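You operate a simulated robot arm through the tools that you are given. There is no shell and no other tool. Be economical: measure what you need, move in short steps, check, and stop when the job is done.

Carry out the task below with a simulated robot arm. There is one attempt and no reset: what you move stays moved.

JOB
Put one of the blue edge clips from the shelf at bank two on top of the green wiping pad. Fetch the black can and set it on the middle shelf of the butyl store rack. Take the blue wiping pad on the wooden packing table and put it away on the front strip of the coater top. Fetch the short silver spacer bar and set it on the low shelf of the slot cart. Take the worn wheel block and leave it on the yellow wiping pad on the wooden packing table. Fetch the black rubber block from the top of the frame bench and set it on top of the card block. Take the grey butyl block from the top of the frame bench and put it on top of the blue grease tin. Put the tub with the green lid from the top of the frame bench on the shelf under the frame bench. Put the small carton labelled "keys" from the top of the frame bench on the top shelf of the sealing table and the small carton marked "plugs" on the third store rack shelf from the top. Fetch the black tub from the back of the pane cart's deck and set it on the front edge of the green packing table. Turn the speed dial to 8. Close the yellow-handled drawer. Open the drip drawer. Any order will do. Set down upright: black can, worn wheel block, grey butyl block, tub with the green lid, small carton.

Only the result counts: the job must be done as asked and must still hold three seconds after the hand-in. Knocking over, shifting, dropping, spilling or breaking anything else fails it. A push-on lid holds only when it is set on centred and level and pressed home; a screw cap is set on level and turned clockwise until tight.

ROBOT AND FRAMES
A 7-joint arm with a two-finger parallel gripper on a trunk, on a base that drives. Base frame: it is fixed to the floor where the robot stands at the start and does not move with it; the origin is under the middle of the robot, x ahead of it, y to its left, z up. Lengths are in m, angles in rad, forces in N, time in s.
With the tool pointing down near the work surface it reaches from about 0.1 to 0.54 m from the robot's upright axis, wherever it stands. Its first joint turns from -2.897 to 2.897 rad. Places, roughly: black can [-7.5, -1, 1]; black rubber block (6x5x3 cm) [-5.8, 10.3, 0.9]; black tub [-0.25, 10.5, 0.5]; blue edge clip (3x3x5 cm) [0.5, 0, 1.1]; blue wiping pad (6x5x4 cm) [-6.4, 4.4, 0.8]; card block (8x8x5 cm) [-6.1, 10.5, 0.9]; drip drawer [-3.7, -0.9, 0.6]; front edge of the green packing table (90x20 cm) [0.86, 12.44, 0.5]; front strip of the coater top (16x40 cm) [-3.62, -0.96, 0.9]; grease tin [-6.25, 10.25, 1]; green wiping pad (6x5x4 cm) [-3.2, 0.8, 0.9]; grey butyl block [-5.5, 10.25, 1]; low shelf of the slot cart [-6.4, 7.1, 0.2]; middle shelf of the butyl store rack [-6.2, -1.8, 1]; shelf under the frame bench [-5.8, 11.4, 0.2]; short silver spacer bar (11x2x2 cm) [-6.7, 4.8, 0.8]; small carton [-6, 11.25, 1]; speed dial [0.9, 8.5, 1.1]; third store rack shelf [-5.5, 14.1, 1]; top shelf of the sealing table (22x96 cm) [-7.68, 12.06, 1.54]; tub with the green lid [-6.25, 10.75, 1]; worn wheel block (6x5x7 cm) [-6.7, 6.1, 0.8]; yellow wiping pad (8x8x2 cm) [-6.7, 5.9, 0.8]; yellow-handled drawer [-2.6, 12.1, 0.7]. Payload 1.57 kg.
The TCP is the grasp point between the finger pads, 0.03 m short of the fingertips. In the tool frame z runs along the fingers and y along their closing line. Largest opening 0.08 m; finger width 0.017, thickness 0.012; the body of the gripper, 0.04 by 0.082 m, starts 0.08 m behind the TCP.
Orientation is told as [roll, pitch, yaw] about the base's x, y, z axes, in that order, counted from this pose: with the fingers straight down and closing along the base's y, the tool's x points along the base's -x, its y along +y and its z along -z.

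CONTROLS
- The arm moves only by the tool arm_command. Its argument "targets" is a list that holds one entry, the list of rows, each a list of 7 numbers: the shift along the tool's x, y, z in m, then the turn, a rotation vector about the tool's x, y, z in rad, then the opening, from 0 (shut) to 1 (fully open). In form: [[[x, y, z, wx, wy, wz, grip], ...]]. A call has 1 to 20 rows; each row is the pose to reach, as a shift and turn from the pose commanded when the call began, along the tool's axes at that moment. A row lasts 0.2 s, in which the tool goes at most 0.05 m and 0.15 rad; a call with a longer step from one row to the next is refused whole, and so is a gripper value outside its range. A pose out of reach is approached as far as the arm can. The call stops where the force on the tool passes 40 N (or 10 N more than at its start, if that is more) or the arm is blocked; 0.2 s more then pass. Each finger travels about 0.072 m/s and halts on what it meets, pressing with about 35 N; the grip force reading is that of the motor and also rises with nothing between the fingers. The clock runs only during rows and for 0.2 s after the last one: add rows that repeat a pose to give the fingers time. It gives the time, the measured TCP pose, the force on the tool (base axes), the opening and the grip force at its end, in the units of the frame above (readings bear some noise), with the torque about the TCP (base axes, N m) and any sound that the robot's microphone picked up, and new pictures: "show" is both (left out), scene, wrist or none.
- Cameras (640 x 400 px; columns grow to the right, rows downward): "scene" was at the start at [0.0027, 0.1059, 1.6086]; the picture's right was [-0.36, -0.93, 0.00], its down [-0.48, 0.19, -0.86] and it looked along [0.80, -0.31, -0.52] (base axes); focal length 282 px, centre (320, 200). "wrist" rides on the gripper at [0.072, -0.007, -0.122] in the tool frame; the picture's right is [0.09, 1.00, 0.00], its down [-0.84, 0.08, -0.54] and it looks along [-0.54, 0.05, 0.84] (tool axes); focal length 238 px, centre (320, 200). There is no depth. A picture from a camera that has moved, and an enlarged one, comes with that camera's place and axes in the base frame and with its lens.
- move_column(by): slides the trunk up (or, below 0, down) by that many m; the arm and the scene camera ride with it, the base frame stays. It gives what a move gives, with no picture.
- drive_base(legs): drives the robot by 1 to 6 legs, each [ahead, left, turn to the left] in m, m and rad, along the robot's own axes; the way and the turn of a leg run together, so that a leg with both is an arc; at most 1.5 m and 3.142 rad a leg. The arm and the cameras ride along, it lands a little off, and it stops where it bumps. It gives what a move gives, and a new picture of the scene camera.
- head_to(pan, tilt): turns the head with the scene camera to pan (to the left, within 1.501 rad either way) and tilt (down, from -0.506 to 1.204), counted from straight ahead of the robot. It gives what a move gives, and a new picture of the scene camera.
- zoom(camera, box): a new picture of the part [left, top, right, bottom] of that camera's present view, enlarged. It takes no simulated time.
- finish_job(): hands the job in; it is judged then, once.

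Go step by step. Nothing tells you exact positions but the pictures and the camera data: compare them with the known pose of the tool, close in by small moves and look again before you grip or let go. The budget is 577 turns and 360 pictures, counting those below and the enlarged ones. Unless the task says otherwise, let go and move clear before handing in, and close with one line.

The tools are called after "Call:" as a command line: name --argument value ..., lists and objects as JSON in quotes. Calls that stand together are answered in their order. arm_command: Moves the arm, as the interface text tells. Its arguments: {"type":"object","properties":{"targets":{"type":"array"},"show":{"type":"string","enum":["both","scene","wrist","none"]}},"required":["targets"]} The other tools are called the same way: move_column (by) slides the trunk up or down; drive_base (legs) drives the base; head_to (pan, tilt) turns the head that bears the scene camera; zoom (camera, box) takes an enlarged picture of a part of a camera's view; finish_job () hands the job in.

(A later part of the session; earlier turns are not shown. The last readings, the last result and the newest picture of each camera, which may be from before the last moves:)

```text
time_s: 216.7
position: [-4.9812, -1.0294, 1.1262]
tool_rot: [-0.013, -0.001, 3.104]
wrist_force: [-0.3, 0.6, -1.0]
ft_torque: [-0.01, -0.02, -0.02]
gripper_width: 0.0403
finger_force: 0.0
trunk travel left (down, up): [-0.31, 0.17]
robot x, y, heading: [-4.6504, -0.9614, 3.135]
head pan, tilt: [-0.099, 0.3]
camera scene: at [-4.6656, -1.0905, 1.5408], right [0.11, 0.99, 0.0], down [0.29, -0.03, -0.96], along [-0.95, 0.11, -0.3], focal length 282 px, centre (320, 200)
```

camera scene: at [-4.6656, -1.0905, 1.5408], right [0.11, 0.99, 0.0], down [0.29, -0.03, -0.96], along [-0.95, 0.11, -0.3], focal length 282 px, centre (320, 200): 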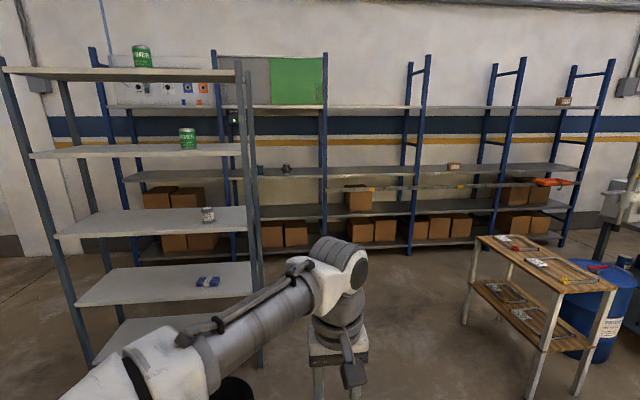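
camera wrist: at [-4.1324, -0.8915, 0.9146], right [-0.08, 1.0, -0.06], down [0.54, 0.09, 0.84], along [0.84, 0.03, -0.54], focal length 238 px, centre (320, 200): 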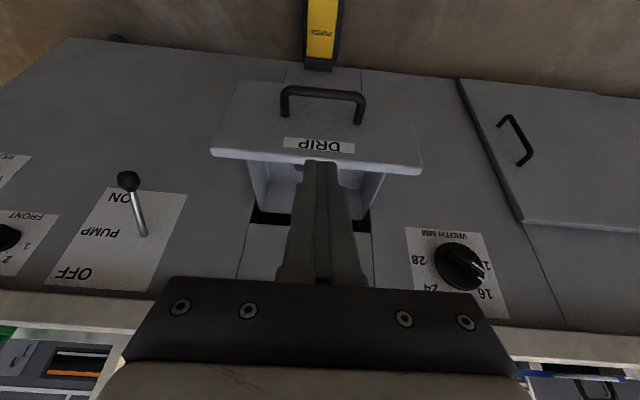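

I see the rack (middle shelf third from top) and a dark item on the wall shelf. Before the narrow gap I want the elbow back up, so I'll test by moving the hand forward and right.

Call:
zoom --camera "scene" --box '[230, 140, 340, 208]'

Call:
arm_command --targets '[[[-0.04, -0.02, -0.01, 0, 0, 0, 0.5], [-0.07, -0.05, -0.02, 0, 0, 0, 0.5], [-0.09, -0.09, -0.03, 0, 0, 0, 0.5], [-0.1, -0.13, -0.04, 0, 0, 0, 0.5], [-0.1, -0.17, -0.05, 0, 0, 0, 0.5], [-0.1, -0.21, -0.07, 0, 0, 0, 0.5], [-0.1, -0.25, -0.09, 0, 0, 0, 0.5], [-0.1, -0.29, -0.11, 0, 0, 0, 0.5], [-0.1, -0.33, -0.13, 0, 0, 0, 0.5]]]' --show "scene"

```text
5.82 times, centred on (285, 174) of scene
camera zoom: at [-4.6656, -1.0905, 1.5408], right [0.11, 0.99, 0.0], down [0.29, -0.03, -0.96], along [-0.95, 0.11, -0.3], focal length 1642 px, centre (524, 351)
```

zoom: 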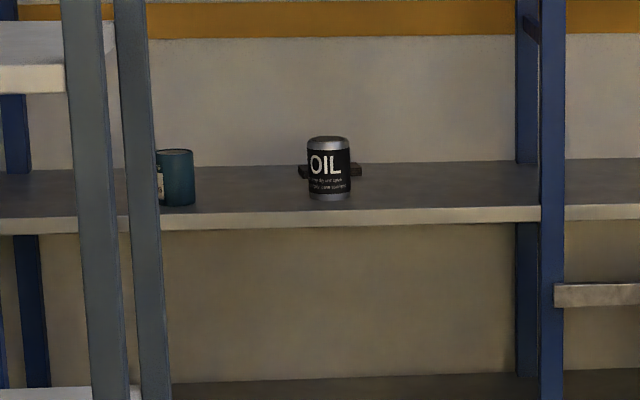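

```text
time_s: 218.7
position: [-5.066, -0.6968, 1.2598]
tool_rot: [-0.013, -0.003, 3.104]
wrist_force: [-0.1, 0.5, -0.2]
ft_torque: [0.01, 0.01, 0.04]
gripper_width: 0.0403
finger_force: 0.1
trunk travel left (down, up): [-0.31, 0.17]
robot x, y, heading: [-4.6514, -0.9578, 3.131]
head pan, tilt: [-0.099, 0.3]
camera scene: at [-4.665, -1.0904, 1.5409], right [0.11, 0.99, 0.0], down [0.29, -0.03, -0.96], along [-0.95, 0.11, -0.3], focal length 282 px, centre (320, 200)
```

scene: 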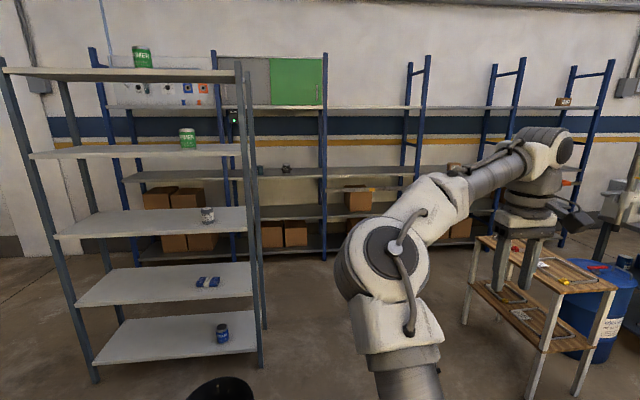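

It's a black "OIL" can at about (-7.5, -1.1), on a shelf of height ~0.94. Driving between the rack and the stool towards it.

Call:
drive_base --legs '[[1.2, -0.12, 0], [0.8, 0, 0]]'

Call:
head_to --pan 0.1 --tilt 0.5

```text
time_s: 232.1
position: [-7.0663, -0.4939, 1.2595]
tool_rot: [-0.017, -0.001, 3.069]
wrist_force: [-0.4, -0.8, -0.8]
ft_torque: [-0.03, -0.02, -0.02]
gripper_width: 0.04
finger_force: 0.0
trunk travel left (down, up): [-0.31, 0.17]
robot x, y, heading: [-6.6566, -0.7695, 3.095]
head pan, tilt: [-0.099, 0.3]
camera scene: at [-6.6789, -0.9007, 1.5409], right [0.15, 0.99, 0.0], down [0.29, -0.04, -0.96], along [-0.94, 0.14, -0.3], focal length 282 px, centre (320, 200)
```

scene: 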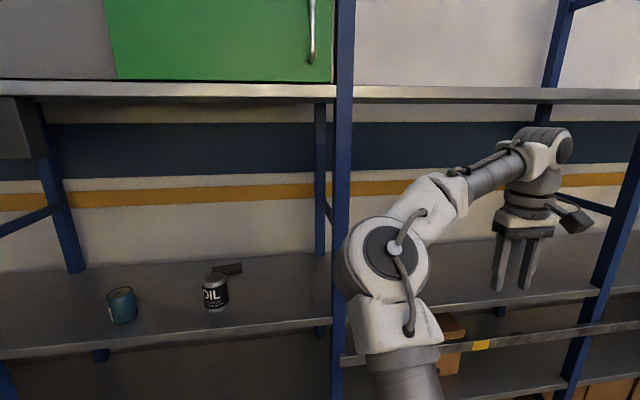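

```text
time_s: 232.9
position: [-7.0652, -0.4937, 1.2586]
tool_rot: [-0.015, -0.003, 3.069]
wrist_force: [-0.5, -0.4, 0.3]
ft_torque: [0.02, 0.01, -0.02]
gripper_width: 0.0399
finger_force: 0.1
trunk travel left (down, up): [-0.31, 0.17]
robot x, y, heading: [-6.6573, -0.772, 3.091]
head pan, tilt: [0.099, 0.499]
camera scene: at [-6.6774, -0.9191, 1.5225], right [-0.05, 1.0, 0.0], down [0.48, 0.02, -0.88], along [-0.88, -0.04, -0.48], focal length 282 px, centre (320, 200)
```

scene: 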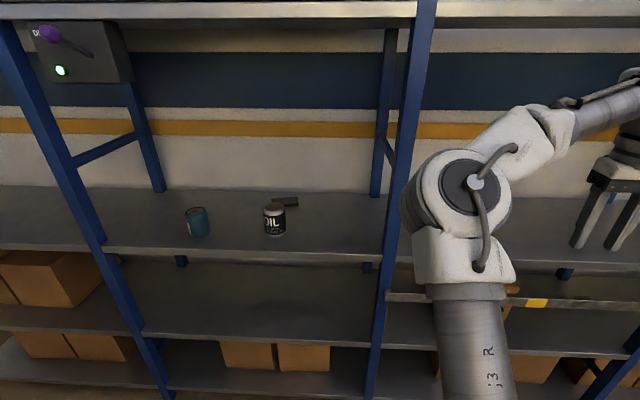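

The can stands near (-7.48, -1.115). Zooming to check its diameter.

Call:
zoom --camera "scene" --box '[170, 180, 330, 280]'

```text
4.00 times, centred on (250, 230) of scene
camera zoom: at [-6.6774, -0.9191, 1.5225], right [-0.05, 1.0, 0.0], down [0.48, 0.02, -0.88], along [-0.88, -0.04, -0.48], focal length 1128 px, centre (600, 80)
```

zoom: 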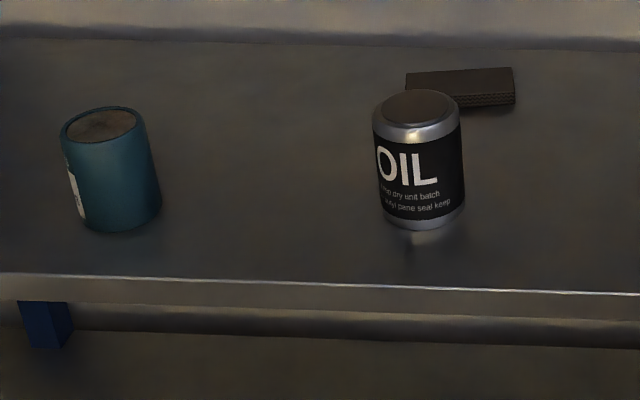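

Diameter is about 7.2 cm, so centring must be good. I'll pull the hand in and position the base at about (-6.99, -1.11).

Call:
arm_command --targets '[[[0.04, 0.0, 0, 0, 0, 0, 0.5], [0.08, 0.02, 0, 0, 0, 0, 0.5], [0.12, 0.05, 0, 0, 0, 0, 0.5], [0.15, 0.08, 0.0, 0, 0, 0, 0.5], [0.15, 0.12, 0.0, 0, 0, 0, 0.5]]]' --show "none"

Call:
drive_base --legs '[[0.32, 0, 0.05], [0, 0.357, 0]]'

Call:
head_to --pan 0.1 --tilt 0.7

```text
time_s: 234.1
position: [-6.9244, -0.6227, 1.2576]
tool_rot: [-0.014, -0.001, 3.068]
wrist_force: [-0.4, 0.4, 0.4]
ft_torque: [0.0, 0.02, 0.01]
gripper_width: 0.0401
finger_force: 0.0
trunk travel left (down, up): [-0.31, 0.17]
robot x, y, heading: [-6.6593, -0.7662, 3.096]
head pan, tilt: [0.099, 0.499]
```

```text
time_s: 239.6
position: [-7.249, -0.9883, 1.2586]
tool_rot: [-0.013, -0.001, 3.118]
wrist_force: [-0.7, -0.6, 0.5]
ft_torque: [0.02, 0.02, 0.01]
gripper_width: 0.0399
finger_force: 0.0
trunk travel left (down, up): [-0.31, 0.17]
robot x, y, heading: [-6.977, -1.1202, -3.14]
head pan, tilt: [0.099, 0.499]
camera scene: at [-6.9869, -1.2716, 1.5225], right [-0.1, 0.99, 0.0], down [0.48, 0.05, -0.88], along [-0.87, -0.09, -0.48], focal length 282 px, centre (320, 200)
```

scene: 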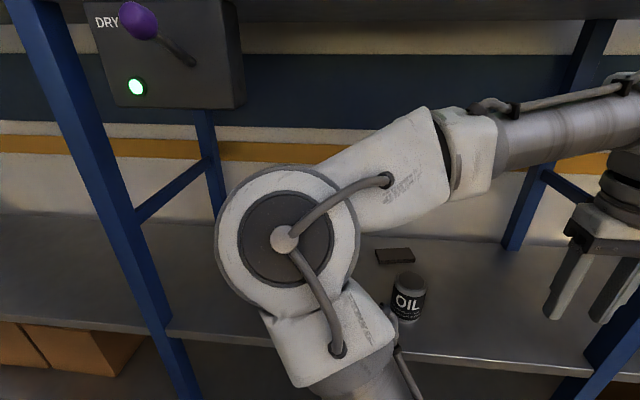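

```text
time_s: 240.3
position: [-7.2487, -0.9888, 1.2582]
tool_rot: [-0.013, -0.002, 3.119]
wrist_force: [-0.2, 0.5, 0.2]
ft_torque: [0.03, 0.01, 0.01]
gripper_width: 0.04
finger_force: 0.0
trunk travel left (down, up): [-0.31, 0.17]
robot x, y, heading: [-6.9759, -1.1201, -3.138]
head pan, tilt: [0.099, 0.7]
camera scene: at [-6.9809, -1.271, 1.5048], right [-0.1, 0.99, 0.0], down [0.64, 0.07, -0.77], along [-0.76, -0.08, -0.64], focal length 282 px, centre (320, 200)
```

scene: 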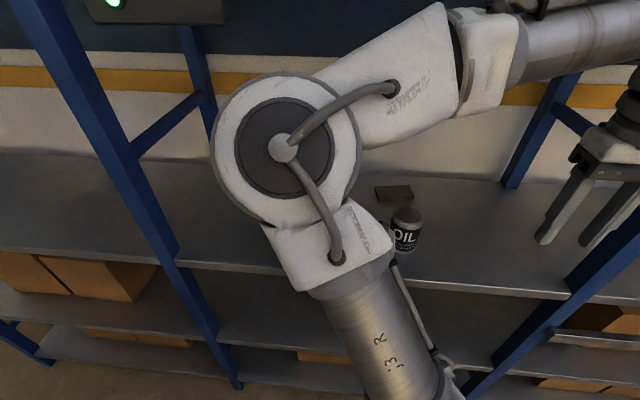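

The elbow still leans left, with about 0.2 m clearance to the post. I'll move the hand in line with the can while staying outside the shelf and check.

Call:
drive_base --legs '[[0, -0.08, 0]]'

Call:
arm_command --targets '[[[0, 0.04, 0, 0, 0, 0, 0.7], [0, 0.08, 0, 0, 0, 0, 0.9], [0, 0.12, 0.0, 0, 0, 0, 1], [0, 0.16, 0.0, 0, 0, 0.0, 1], [0, 0.207, 0.0, 0, 0, 0.02, 1]]]'

```text
time_s: 241.6
position: [-7.2501, -0.9095, 1.2577]
tool_rot: [-0.015, -0.001, 3.12]
wrist_force: [0.4, 0.3, -0.4]
ft_torque: [-0.01, -0.01, -0.02]
gripper_width: 0.04
finger_force: 0.1
trunk travel left (down, up): [-0.31, 0.17]
robot x, y, heading: [-6.9774, -1.0405, -3.139]
head pan, tilt: [0.099, 0.7]
camera scene: at [-6.981, -1.1906, 1.5048], right [-0.1, 0.99, 0.0], down [0.64, 0.07, -0.76], along [-0.76, -0.08, -0.64], focal length 282 px, centre (320, 200)
```

scene: 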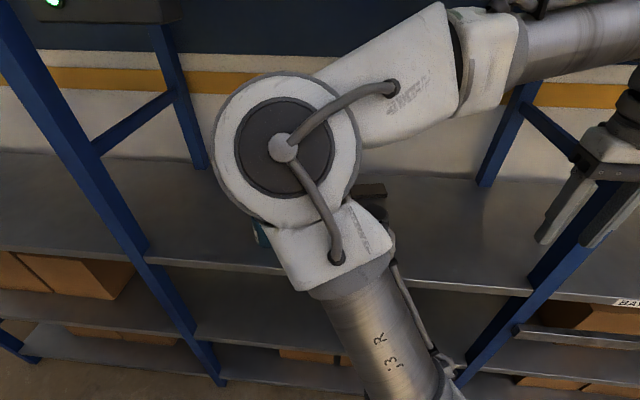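

```text
time_s: 242.8
position: [-7.2564, -1.1155, 1.2554]
tool_rot: [-0.014, -0.002, 3.101]
wrist_force: [-0.7, 0.7, -1.2]
ft_torque: [-0.03, -0.01, 0.02]
gripper_width: 0.0798
finger_force: 0.2
trunk travel left (down, up): [-0.31, 0.17]
robot x, y, heading: [-6.9734, -1.0401, -3.138]
head pan, tilt: [0.099, 0.7]
camera scene: at [-6.981, -1.1905, 1.5048], right [-0.1, 0.99, 0.0], down [0.64, 0.07, -0.76], along [-0.76, -0.08, -0.64], focal length 282 px, centre (320, 200)
camera wrist: at [-7.1833, -1.1144, 1.3791], right [0.05, -1.0, -0.01], down [-0.84, -0.05, 0.54], along [-0.54, -0.02, -0.84], focal length 238 px, centre (320, 200)
```

scene: 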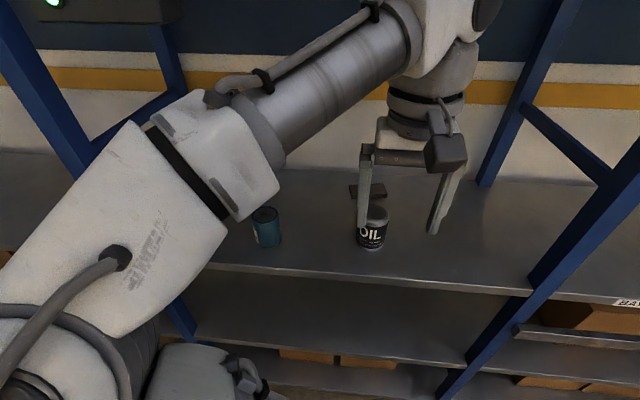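
wrist: 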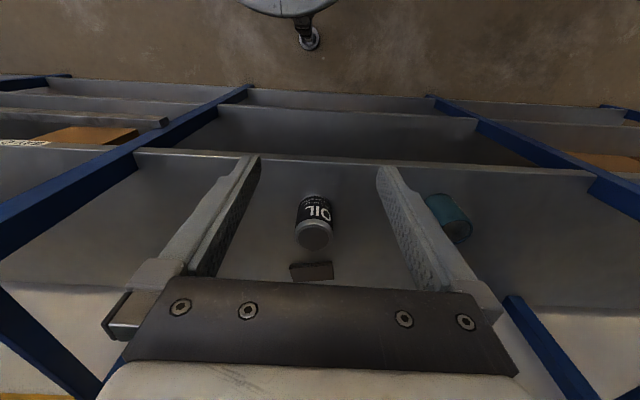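

Wrist view shows the can centred at about (-7.475, -1.117). Moving in above it.

Call:
arm_command --targets '[[[-0.04, 0.002, 0.02, 0, 0, 0, 1], [-0.08, 0.004, 0.04, 0, 0, 0, 1], [-0.12, 0.006, 0.06, 0, 0, 0, 1], [-0.16, 0.008, 0.08, 0, 0, 0, 1], [-0.19, 0.009, 0.1, 0, 0, 0, 1]]]'

```text
time_s: 244.0
position: [-7.4462, -1.1144, 1.1536]
tool_rot: [-0.014, -0.002, 3.099]
wrist_force: [-0.3, 0.2, 0.6]
ft_torque: [0.01, 0.02, -0.01]
gripper_width: 0.0801
finger_force: 0.0
trunk travel left (down, up): [-0.31, 0.17]
robot x, y, heading: [-6.9773, -1.044, -3.141]
head pan, tilt: [0.099, 0.7]
camera scene: at [-6.981, -1.1906, 1.5048], right [-0.1, 0.99, 0.0], down [0.64, 0.07, -0.76], along [-0.76, -0.08, -0.64], focal length 282 px, centre (320, 200)
camera wrist: at [-7.3728, -1.1122, 1.2771], right [0.05, -1.0, -0.01], down [-0.84, -0.05, 0.54], along [-0.54, -0.02, -0.84], focal length 238 px, centre (320, 200)
```

scene: 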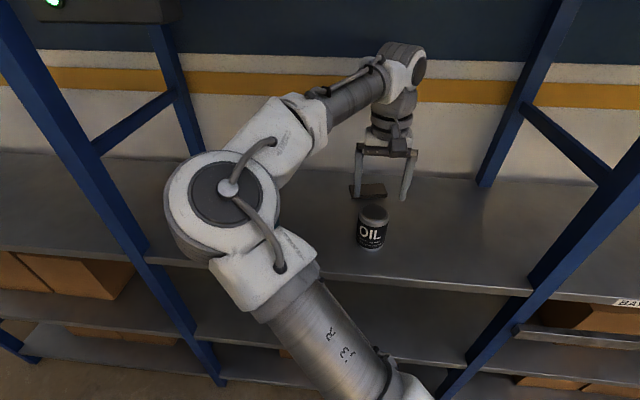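
wrist: 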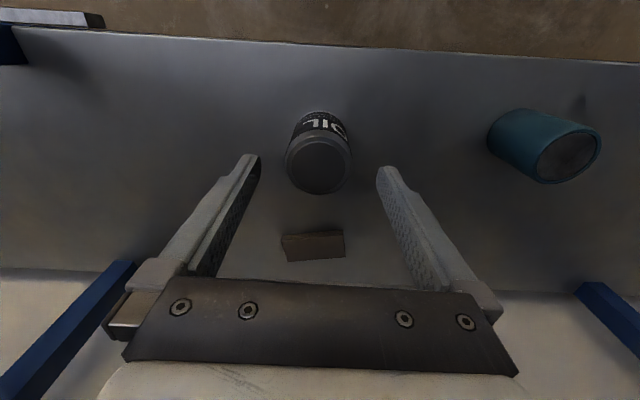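

Can top centre at (-7.476, -1.1145, 1.049), about 6.8 cm wide. Centring, lowering to just above.

Call:
arm_command --targets '[[[-0.015, 0.001, 0.02, 0, 0, 0, 1], [-0.03, 0.001, 0.045, 0, 0, 0, 1], [-0.03, 0.001, 0.064, 0, 0, 0, 1]]]' --show "wrist"

```text
time_s: 244.8
position: [-7.4736, -1.1125, 1.0888]
tool_rot: [-0.016, 0.0, 3.099]
wrist_force: [0.4, 0.4, 0.6]
ft_torque: [-0.01, -0.01, 0.06]
gripper_width: 0.0799
finger_force: 0.2
trunk travel left (down, up): [-0.31, 0.17]
robot x, y, heading: [-6.9776, -1.0384, -3.134]
head pan, tilt: [0.099, 0.7]
camera wrist: at [-7.4015, -1.1109, 1.2122], right [0.05, -1.0, -0.01], down [-0.84, -0.05, 0.54], along [-0.54, -0.02, -0.84], focal length 238 px, centre (320, 200)
```

wrist: 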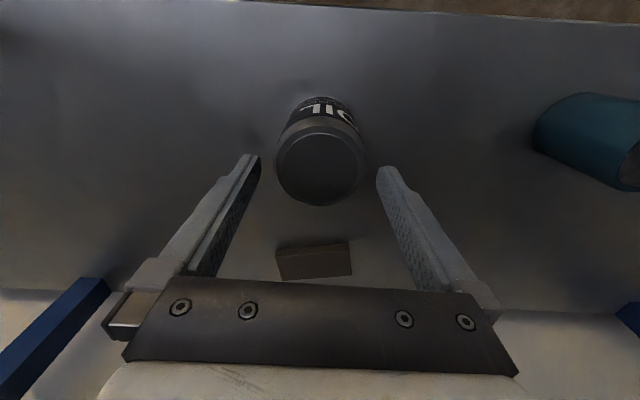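

Well centred with margin. Lowering and gripping.

Call:
arm_command --targets '[[[-0.004, 0.001, 0.025, 0, 0, 0, 1], [-0.004, 0.001, 0.05, 0, 0, 0, 1], [-0.004, 0.001, 0.075, 0, 0, 0, 1], [-0.004, 0.001, 0.075, 0, 0, 0, 0.7], [-0.004, 0.001, 0.075, 0, 0, 0, 0.5], [-0.004, 0.001, 0.075, 0, 0, 0, 0.5], [-0.004, 0.001, 0.06, 0, 0, 0, 0.5], [-0.004, 0.001, 0.03, 0, 0, 0, 0.5]]]'

```text
time_s: 246.6
position: [-7.4781, -1.1134, 1.058]
tool_rot: [-0.013, -0.001, 3.1]
wrist_force: [0.2, 0.2, -3.3]
ft_torque: [-0.01, -0.02, 0.0]
gripper_width: 0.0718
finger_force: 34.8
trunk travel left (down, up): [-0.31, 0.17]
robot x, y, heading: [-6.9735, -1.0433, -3.137]
head pan, tilt: [0.099, 0.7]
camera scene: at [-6.9813, -1.1907, 1.5047], right [-0.1, 0.99, 0.0], down [0.64, 0.07, -0.76], along [-0.76, -0.08, -0.64], focal length 282 px, centre (320, 200)
camera wrist: at [-7.4056, -1.1124, 1.1825], right [0.05, -1.0, -0.01], down [-0.84, -0.05, 0.54], along [-0.54, -0.02, -0.84], focal length 238 px, centre (320, 200)
```

scene: 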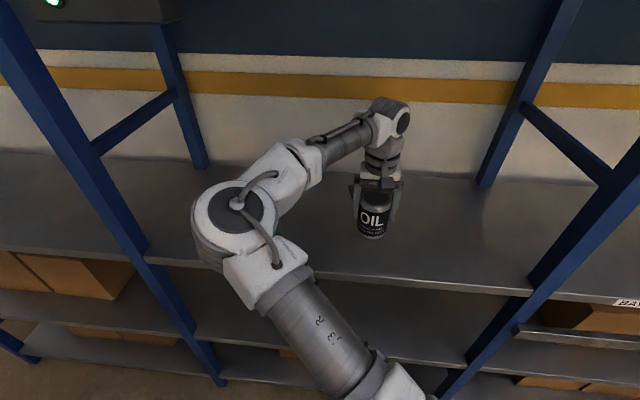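
wrist: 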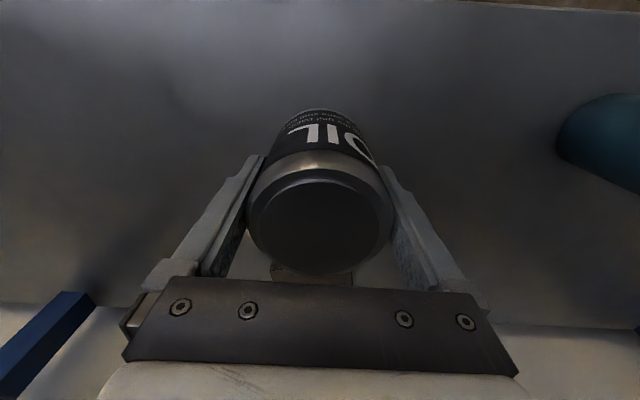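

The can is held, about 7.35 cm below the TCP to its base. Lifting, drawing out, and looking at the rack.

Call:
arm_command --targets '[[[0, 0, -0.04, 0, 0, 0, 0.5], [0, 0, -0.08, 0, 0, 0, 0.5], [0.03, 0, -0.11, 0, 0, 0, 0.5], [0.07, 0, -0.14, 0, 0, 0, 0.5], [0.11, 0, -0.16, 0, 0, 0, 0.5], [0.15, 0, -0.18, 0, 0, 0, 0.5], [0.19, 0, -0.2, 0, 0, 0, 0.5], [0.23, -0.02, -0.2, 0, 0, 0, 0.5], [0.25, -0.06, -0.2, 0, 0, 0, 0.5]]]' --show "none"

Call:
drive_base --legs '[[-0.1, -0.1, 1.5]]'

Call:
head_to --pan 0.5 --tilt 0.5

```text
time_s: 248.6
position: [-7.2246, -1.0669, 1.2618]
tool_rot: [-0.015, -0.004, 3.1]
wrist_force: [0.0, -0.4, -4.0]
ft_torque: [-0.01, -0.01, -0.03]
gripper_width: 0.0717
finger_force: 35.0
trunk travel left (down, up): [-0.31, 0.17]
robot x, y, heading: [-6.9782, -1.045, -3.138]
head pan, tilt: [0.099, 0.7]
```

```text
time_s: 254.0
position: [-6.9594, -1.1636, 1.2614]
tool_rot: [-0.015, -0.001, -1.655]
wrist_force: [0.1, 0.3, -3.4]
ft_torque: [0.0, 0.0, -0.04]
gripper_width: 0.0718
finger_force: 35.3
trunk travel left (down, up): [-0.31, 0.17]
robot x, y, heading: [-6.9719, -0.9121, -1.61]
head pan, tilt: [0.099, 0.7]
camera scene: at [-6.8271, -0.925, 1.5047], right [-1.0, -0.06, 0.0], down [-0.04, 0.64, -0.76], along [0.05, -0.76, -0.64], focal length 282 px, centre (320, 200)
```

scene: 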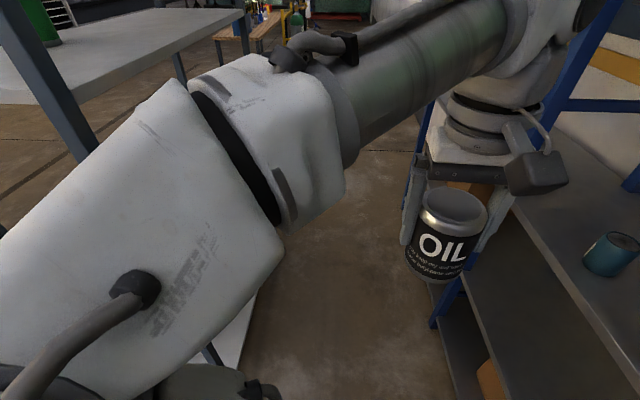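

```text
time_s: 254.8
position: [-6.9591, -1.1641, 1.2629]
tool_rot: [-0.013, -0.002, -1.657]
wrist_force: [0.0, 0.1, -3.7]
ft_torque: [0.02, 0.01, 0.0]
gripper_width: 0.0717
finger_force: 35.0
trunk travel left (down, up): [-0.31, 0.17]
robot x, y, heading: [-6.9757, -0.9158, -1.614]
head pan, tilt: [0.499, 0.499]
camera scene: at [-6.7919, -0.9218, 1.5224], right [-0.9, -0.44, 0.0], down [-0.21, 0.43, -0.88], along [0.39, -0.79, -0.48], focal length 282 px, centre (320, 200)
```

scene: 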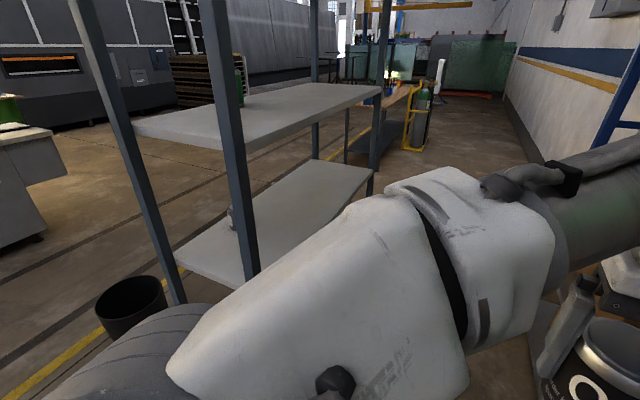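

The middle shelf has only about 0.35 m of headroom, so the can must be held from the side. I'll put it back on the wall shelf near the edge and regrasp with the hand tilted.

Call:
drive_base --legs '[[0, 0, -1.52], [0.06, 0.12, 0]]'

Call:
head_to --pan 0.1 --tilt 0.7

```text
time_s: 261.3
position: [-7.2785, -1.0672, 1.2612]
tool_rot: [-0.015, -0.001, 3.127]
wrist_force: [0.4, -0.3, -3.5]
ft_torque: [-0.02, -0.03, 0.01]
gripper_width: 0.0718
finger_force: 35.2
trunk travel left (down, up): [-0.31, 0.17]
robot x, y, heading: [-7.0322, -1.0382, -3.107]
head pan, tilt: [0.499, 0.499]
camera scene: at [-7.0253, -1.2178, 1.5225], right [-0.51, 0.86, 0.0], down [0.41, 0.24, -0.88], along [-0.76, -0.44, -0.48], focal length 282 px, centre (320, 200)
```

scene: 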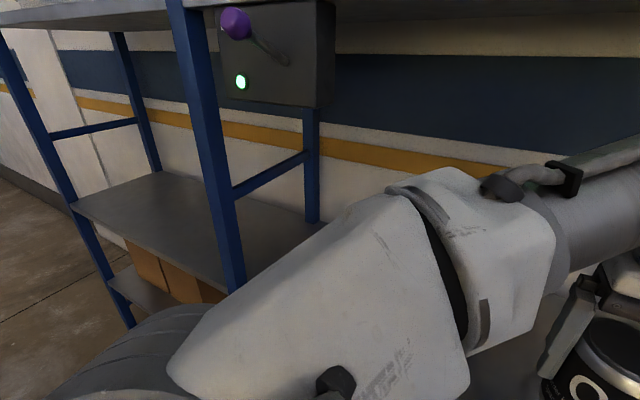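

```text
time_s: 262.2
position: [-7.279, -1.0661, 1.2613]
tool_rot: [-0.014, -0.001, 3.126]
wrist_force: [-0.2, -0.6, -3.8]
ft_torque: [0.0, -0.04, 0.0]
gripper_width: 0.0718
finger_force: 35.0
trunk travel left (down, up): [-0.31, 0.17]
robot x, y, heading: [-7.0324, -1.0337, -3.108]
head pan, tilt: [0.099, 0.7]
camera scene: at [-7.0311, -1.1829, 1.5048], right [-0.13, 0.99, 0.0], down [0.64, 0.09, -0.77], along [-0.76, -0.1, -0.64], focal length 282 px, centre (320, 200)
```

scene: 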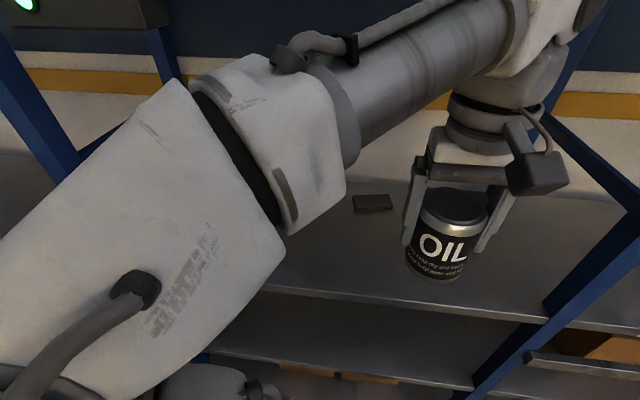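

Setting the can down at about (-7.445, -1.07).

Call:
arm_command --targets '[[[-0.04, 0, 0, 0, 0, 0, 0.5], [-0.08, 0, 0.02, 0, 0, 0, 0.5], [-0.12, 0, 0.05, 0, 0, 0, 0.5], [-0.155, 0, 0.08, 0, 0, 0, 0.5], [-0.168, 0, 0.12, 0, 0, 0, 0.5], [-0.168, 0, 0.16, 0, 0, 0, 0.5], [-0.168, 0, 0.2, 0, 0, 0, 0.5], [-0.168, 0, 0.23, 0, 0, 0, 0.5], [-0.168, 0, 0.24, 0, 0, 0, 0.5]]]' --show "scene"

```text
time_s: 264.2
position: [-7.4478, -1.0614, 1.0243]
tool_rot: [-0.014, -0.003, 3.128]
wrist_force: [0.0, 0.0, -3.6]
ft_torque: [-0.02, -0.02, 0.0]
gripper_width: 0.0719
finger_force: 35.2
trunk travel left (down, up): [-0.31, 0.17]
robot x, y, heading: [-7.0289, -1.0283, -3.112]
head pan, tilt: [0.099, 0.7]
camera scene: at [-7.0312, -1.1829, 1.5048], right [-0.13, 0.99, 0.0], down [0.64, 0.08, -0.76], along [-0.76, -0.1, -0.64], focal length 282 px, centre (320, 200)
```

scene: 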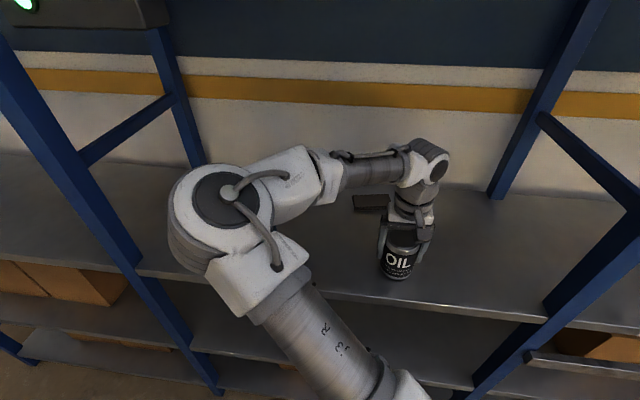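

Call:
arm_command --targets '[[[0, 0, 0.005, 0, 0, 0, 0.5], [0, 0, 0.009, 0, 0, 0, 0.5], [0, 0, 0.012, 0, 0, 0, 0.5]]]' --show "none"

```text
time_s: 265.0
position: [-7.449, -1.0601, 1.014]
tool_rot: [-0.012, -0.01, 3.128]
wrist_force: [0.5, -2.4, 37.3]
ft_torque: [-1.48, 0.05, -0.13]
gripper_width: 0.0712
finger_force: 35.4
trunk travel left (down, up): [-0.31, 0.17]
robot x, y, heading: [-7.0272, -1.0343, -3.111]
head pan, tilt: [0.099, 0.7]
```

Call:
arm_command --targets '[[[0, 0, -0.002, 0, 0, 0, 0.5], [0, 0, -0.002, 0, 0, 0, 0.9], [0, 0, -0.002, 0, 0, 0, 1], [0, 0, -0.002, 0, 0, 0, 1], [0, 0, -0.04, 0, 0, 0, 1], [0, 0, -0.08, 0, 0, 0, 1], [0, 0, -0.12, 0, 0, 0, 1], [0.04, 0, -0.13, 0, 0, 0, 1], [0.08, 0, -0.13, 0, 0, 0, 1], [0.12, 0, -0.13, 0, 0, 0, 1]]]' --show "both"

```text
time_s: 267.2
position: [-7.3256, -1.0653, 1.1407]
tool_rot: [-0.014, -0.002, 3.129]
wrist_force: [-0.2, -0.2, 0.5]
ft_torque: [0.0, -0.01, 0.0]
gripper_width: 0.0802
finger_force: 0.0
trunk travel left (down, up): [-0.31, 0.17]
robot x, y, heading: [-7.0345, -1.0295, -3.108]
head pan, tilt: [0.099, 0.7]
camera scene: at [-7.0311, -1.1828, 1.5048], right [-0.13, 0.99, 0.0], down [0.64, 0.08, -0.76], along [-0.76, -0.1, -0.64], focal length 282 px, centre (320, 200)
camera wrist: at [-7.2536, -1.0613, 1.2643], right [0.08, -1.0, -0.01], down [-0.84, -0.07, 0.54], along [-0.54, -0.03, -0.84], focal length 238 px, centre (320, 200)
```

scene: 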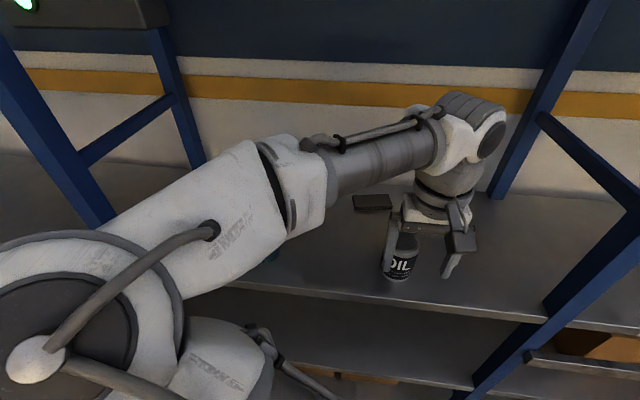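
wrist: 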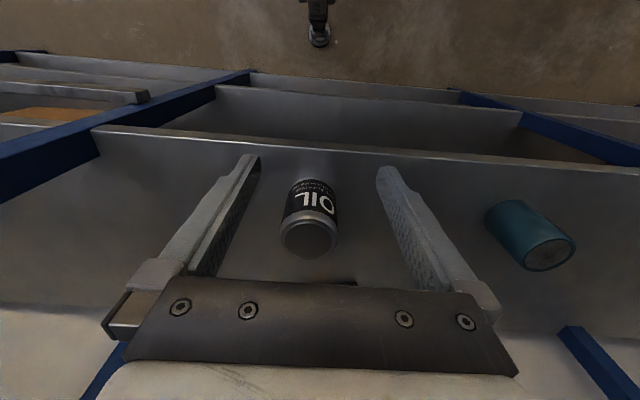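

Can stands at (-7.449, -1.060). I'll back up, lower the trunk and pitch the hand about 63° forward for a side grasp.

Call:
drive_base --legs '[[-0.25, 0, 0]]'

Call:
move_column --by -0.3

Call:
arm_command --targets '[[[-0.02, 0, -0.02, 0, -0.11, 0, 1], [-0.04, 0, -0.04, 0, -0.22, 0, 1], [-0.06, 0, -0.06, 0, -0.33, 0, 1], [-0.08, 0, -0.08, 0, -0.44, 0, 1], [-0.1, 0, -0.1, 0, -0.55, 0, 1], [-0.12, 0, -0.12, 0, -0.66, 0, 1], [-0.14, 0, -0.14, 0, -0.77, 0, 1], [-0.15, 0, -0.16, 0, -0.88, 0, 1], [-0.15, 0, -0.18, 0, -0.99, 0, 1], [-0.15, 0, -0.2, 0, -1.1, 0, 1]]]'

```text
time_s: 269.4
position: [-7.078, -1.0572, 1.1411]
tool_rot: [-0.013, -0.003, 3.13]
wrist_force: [0.5, 0.0, 0.0]
ft_torque: [-0.01, 0.02, -0.02]
gripper_width: 0.0801
finger_force: 0.1
trunk travel left (down, up): [-0.31, 0.17]
robot x, y, heading: [-6.7807, -1.0243, -3.103]
head pan, tilt: [0.099, 0.7]
camera scene: at [-6.7829, -1.1746, 1.5048], right [-0.13, 0.99, 0.0], down [0.64, 0.09, -0.76], along [-0.76, -0.1, -0.64], focal length 282 px, centre (320, 200)
```

scene: 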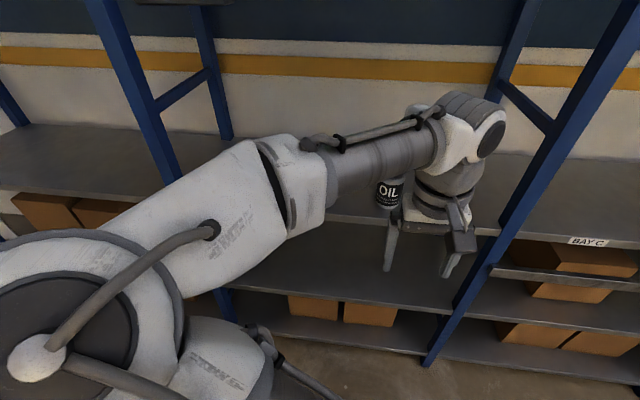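

```text
time_s: 272.4
position: [-7.0794, -1.0578, 0.8412]
tool_rot: [-0.013, -0.001, 3.13]
wrist_force: [-0.1, 0.0, 0.5]
ft_torque: [-0.04, 0.01, 0.0]
gripper_width: 0.08
finger_force: 0.2
trunk travel left (down, up): [-0.01, 0.47]
robot x, y, heading: [-6.7804, -1.0235, -3.106]
head pan, tilt: [0.099, 0.7]
```

```text
time_s: 274.8
position: [-7.2289, -1.0271, 1.042]
tool_rot: [-0.031, -1.101, 3.084]
wrist_force: [0.1, -0.3, -0.2]
ft_torque: [0.03, 0.03, 0.05]
gripper_width: 0.0801
finger_force: 0.1
trunk travel left (down, up): [-0.01, 0.47]
robot x, y, heading: [-6.7849, -1.0221, -3.101]
head pan, tilt: [0.099, 0.7]
stopped in row 10: the arm was blocked; the commanded pose is now the measured one
camera scene: at [-6.7829, -1.1746, 1.2047], right [-0.13, 0.99, 0.0], down [0.64, 0.09, -0.76], along [-0.76, -0.1, -0.64], focal length 282 px, centre (320, 200)
camera wrist: at [-7.0877, -1.0325, 1.0349], right [-0.04, -0.99, -0.1], down [0.1, -0.1, 0.99], along [-0.99, 0.03, 0.1], focal length 238 px, centre (320, 200)
```

scene: 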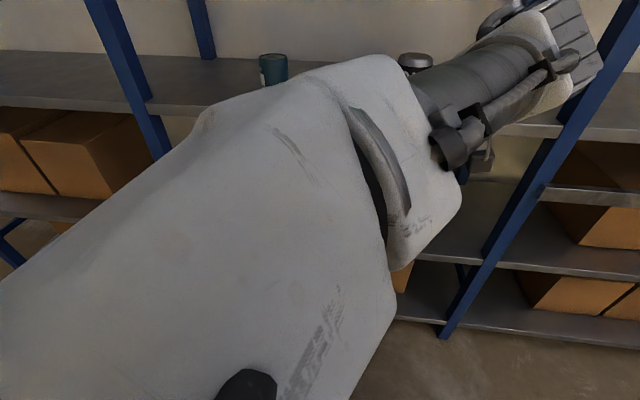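
wrist: 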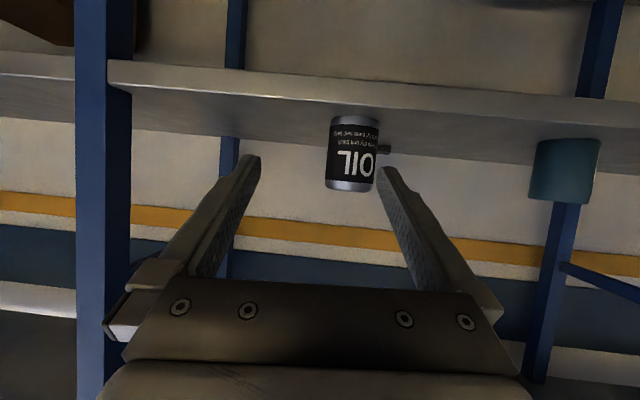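

Side-pointing pose reached. I'll correct yaw and lateral offset, then re-view.

Call:
arm_command --targets '[[[0.008, 0.012, 0.004, -0.04, 0, -0.02, 1], [0.016, 0.024, 0.008, -0.087, 0, -0.044, 1], [0.024, 0.03, 0.012, -0.087, 0, -0.044, 1]]]' --show "wrist"

```text
time_s: 275.6
position: [-7.2299, -0.9971, 1.0234]
tool_rot: [-0.097, -1.114, 3.092]
wrist_force: [-0.4, 1.1, -0.2]
ft_torque: [0.05, 0.0, -0.01]
gripper_width: 0.0799
finger_force: 0.0
trunk travel left (down, up): [-0.01, 0.47]
robot x, y, heading: [-6.7826, -1.0279, -3.106]
head pan, tilt: [0.099, 0.7]
stopped in row 3: the arm was blocked; the commanded pose is now the measured one
camera wrist: at [-7.089, -1.0099, 1.0142], right [-0.09, -0.99, -0.13], down [0.1, -0.14, 0.99], along [-0.99, 0.08, 0.12], focal length 238 px, centre (320, 200)
```

wrist: 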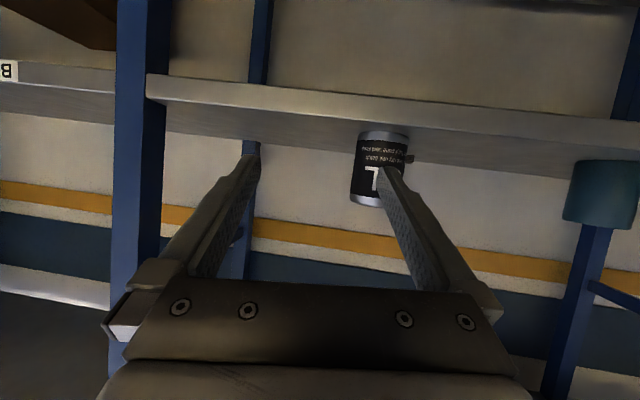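

The arm is at a joint limit at that pitch and drifts. I'll relax the pitch to about 0.85 and recentre.

Call:
arm_command --targets '[[[0, 0.015, -0.002, -0.04, 0.065, -0.013, 1], [0, 0.03, -0.003, -0.077, 0.13, -0.026, 1], [0, 0.042, -0.005, -0.115, 0.2, -0.039, 1], [0, 0.052, -0.006, -0.154, 0.262, -0.051, 1], [0, 0.052, -0.006, -0.154, 0.262, -0.051, 1]]]' --show "both"

```text
time_s: 276.8
position: [-7.2314, -1.0543, 1.0245]
tool_rot: [-0.014, -0.853, -3.109]
wrist_force: [0.1, 0.1, 0.7]
ft_torque: [0.02, 0.04, -0.03]
gripper_width: 0.0802
finger_force: 0.2
trunk travel left (down, up): [-0.01, 0.47]
robot x, y, heading: [-6.7806, -1.0249, -3.106]
head pan, tilt: [0.099, 0.7]
camera scene: at [-6.7904, -1.1679, 1.2259], right [-0.05, 1.0, 0.0], down [0.44, 0.02, -0.9], along [-0.89, -0.05, -0.45], focal length 282 px, centre (320, 200)
camera wrist: at [-7.0915, -1.0445, 1.0519], right [0.08, -0.99, -0.08], down [-0.14, -0.09, 0.99], along [-0.99, -0.07, -0.15], focal length 238 px, centre (320, 200)
```

scene: 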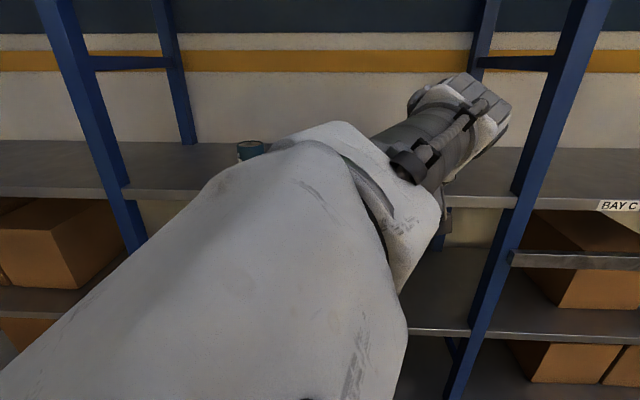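
wrist: 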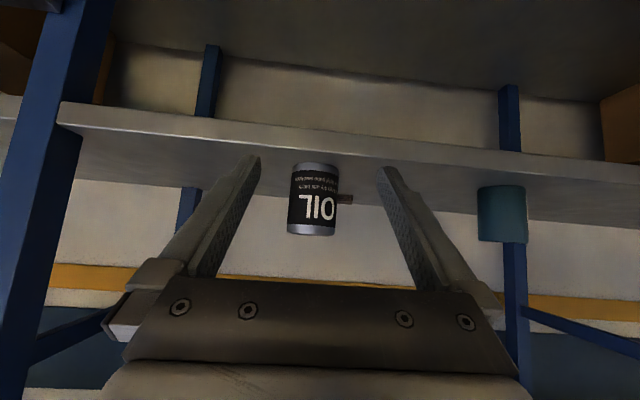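

Aligned with the can. Driving forward 0.2 m so the fingers straddle it.

Call:
drive_base --legs '[[0.15, 0, 0]]'

Call:
arm_command --targets '[[[0, 0, 0, 0, 0, 0, 1]]]' --show "wrist"

```text
time_s: 278.4
position: [-7.3786, -1.0551, 1.0256]
tool_rot: [-0.014, -0.853, -3.114]
wrist_force: [-0.2, -0.1, -0.6]
ft_torque: [0.0, 0.02, 0.04]
gripper_width: 0.0802
finger_force: 0.1
trunk travel left (down, up): [-0.01, 0.47]
robot x, y, heading: [-6.9287, -1.0319, -3.109]
head pan, tilt: [0.099, 0.7]
camera scene: at [-6.9374, -1.1738, 1.2261], right [-0.06, 1.0, 0.0], down [0.44, 0.03, -0.9], along [-0.89, -0.05, -0.44], focal length 282 px, centre (320, 200)
```

scene: 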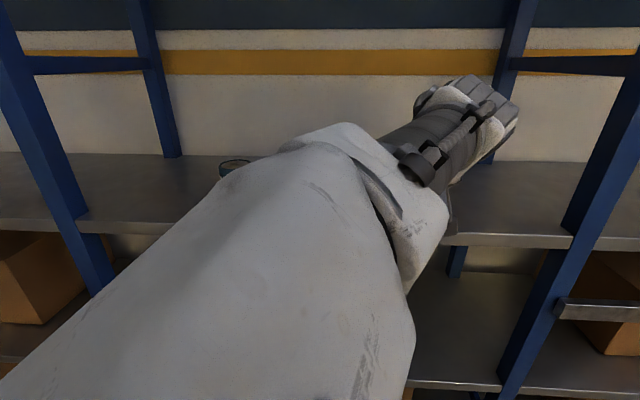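

```text
time_s: 278.8
position: [-7.3773, -1.0575, 1.0249]
tool_rot: [-0.022, -0.855, -3.106]
wrist_force: [0.3, 0.4, -0.2]
ft_torque: [-0.03, -0.01, 0.0]
gripper_width: 0.0799
finger_force: 0.1
trunk travel left (down, up): [-0.01, 0.47]
robot x, y, heading: [-6.9292, -1.0307, -3.114]
head pan, tilt: [0.099, 0.7]
camera wrist: at [-7.2378, -1.0489, 1.0523], right [0.08, -0.99, -0.08], down [-0.14, -0.09, 0.99], along [-0.99, -0.07, -0.14], focal length 238 px, centre (320, 200)
```

wrist: 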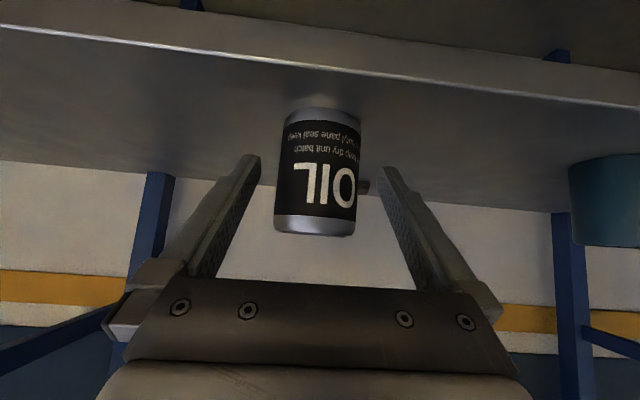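

Centred. Final 0.07 m forward, then close.

Call:
drive_base --legs '[[0.07, 0, 0]]'

Call:
arm_command --targets '[[[0, 0, 0, 0, 0, 0, 0.8], [0, 0, 0, 0, 0, 0, 0.5], [0, 0, 0, 0, 0, 0, 0.5]]]' --show "wrist"

```text
time_s: 279.9
position: [-7.4469, -1.0586, 1.0247]
tool_rot: [-0.02, -0.855, -3.109]
wrist_force: [-0.7, -0.7, -0.9]
ft_torque: [0.01, 0.0, -0.02]
gripper_width: 0.0799
finger_force: 0.0
trunk travel left (down, up): [-0.01, 0.47]
robot x, y, heading: [-7.0014, -1.0309, -3.114]
head pan, tilt: [0.099, 0.7]
camera scene: at [-7.0071, -1.1783, 1.2254], right [-0.09, 1.0, 0.0], down [0.45, 0.04, -0.89], along [-0.89, -0.08, -0.45], focal length 282 px, centre (320, 200)
```

scene: 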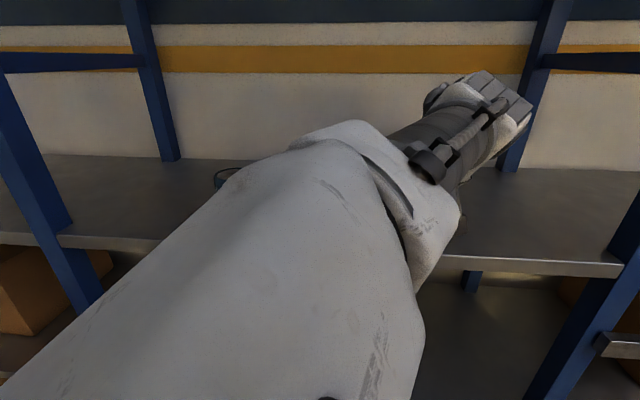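

```text
time_s: 280.7
position: [-7.4472, -1.0599, 1.026]
tool_rot: [-0.023, -0.856, -3.105]
wrist_force: [1.5, -4.3, 8.4]
ft_torque: [-0.71, -0.17, 0.06]
gripper_width: 0.0716
finger_force: 34.3
trunk travel left (down, up): [-0.01, 0.47]
robot x, y, heading: [-6.9962, -1.0297, -3.111]
head pan, tilt: [0.099, 0.7]
camera wrist: at [-7.3076, -1.0522, 1.0527], right [0.08, -0.99, -0.08], down [-0.14, -0.1, 0.99], along [-0.99, -0.07, -0.14], focal length 238 px, centre (320, 200)
```

wrist: 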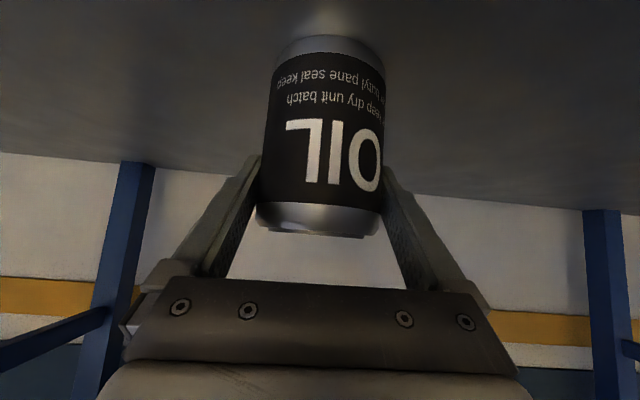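

Gripped with the can about 8.5 cm below. I'll lift with the trunk, back out, and go to the rack's open north end.

Call:
move_column --by 0.12

Call:
drive_base --legs '[[-0.45, 0, 0], [-0.1, -0.5, 0], [0, 0, 1.54]]'

Call:
head_to --pan 0.0 --tilt 0.4

```text
time_s: 282.2
position: [-7.4484, -1.0594, 1.1462]
tool_rot: [-0.025, -0.857, -3.105]
wrist_force: [-0.8, 0.9, -3.7]
ft_torque: [-0.01, 0.03, -0.04]
gripper_width: 0.072
finger_force: 35.3
trunk travel left (down, up): [-0.13, 0.35]
robot x, y, heading: [-6.9983, -1.0341, -3.113]
head pan, tilt: [0.099, 0.7]
```

```text
time_s: 285.1
position: [-7.0775, -1.0457, 1.1457]
tool_rot: [-0.034, -0.856, -3.104]
wrist_force: [1.2, 1.2, -3.2]
ft_torque: [0.01, 0.0, 0.04]
gripper_width: 0.0714
finger_force: 35.3
trunk travel left (down, up): [-0.13, 0.35]
robot x, y, heading: [-6.6294, -1.0161, -3.115]
head pan, tilt: [0.099, 0.7]
stopped in leg 1: the robot was blocked; the commanded pose is now the measured one
camera scene: at [-6.6386, -1.1689, 1.3433], right [-0.13, 0.99, 0.0], down [0.47, 0.06, -0.88], along [-0.87, -0.11, -0.47], focal length 282 px, centre (320, 200)
```

scene: 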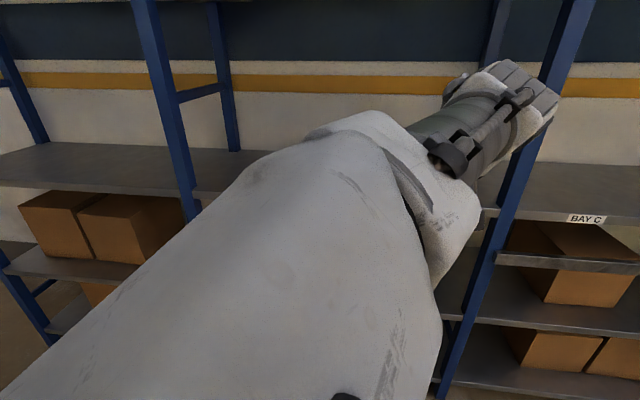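

```text
time_s: 285.9
position: [-7.0793, -1.0434, 1.1466]
tool_rot: [-0.029, -0.855, -3.109]
wrist_force: [-0.6, -0.2, -3.0]
ft_torque: [0.01, -0.03, -0.01]
gripper_width: 0.0715
finger_force: 35.2
trunk travel left (down, up): [-0.13, 0.35]
robot x, y, heading: [-6.6288, -1.019, -3.121]
head pan, tilt: [0.0, 0.4]
camera scene: at [-6.6408, -1.1594, 1.3515], right [-0.02, 1.0, 0.0], down [0.39, 0.01, -0.92], along [-0.92, -0.02, -0.39], focal length 282 px, centre (320, 200)
```

scene: 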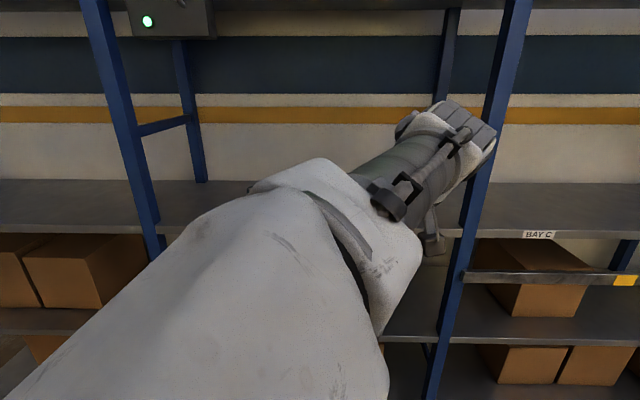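

Blocked by the rack corner behind me. Sidestepping north first.

Call:
drive_base --legs '[[0.03, -0.5, 0], [-0.25, 0, 0], [0, 0, 1.54]]'

```text
time_s: 297.1
position: [-6.4092, -0.9619, 1.1459]
tool_rot: [-0.031, -0.854, -1.558]
wrist_force: [0.9, -0.2, -3.8]
ft_torque: [0.03, -0.01, -0.01]
gripper_width: 0.0715
finger_force: 34.8
trunk travel left (down, up): [-0.13, 0.35]
robot x, y, heading: [-6.4278, -0.5167, -1.57]
head pan, tilt: [0.0, 0.4]
camera scene: at [-6.2859, -0.5276, 1.3516], right [-1.0, 0.0, 0.0], down [0.0, 0.39, -0.92], along [0.0, -0.92, -0.39], focal length 282 px, centre (320, 200)
```

scene: 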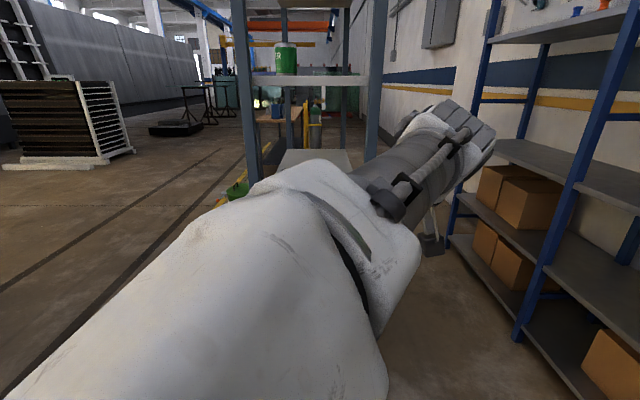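

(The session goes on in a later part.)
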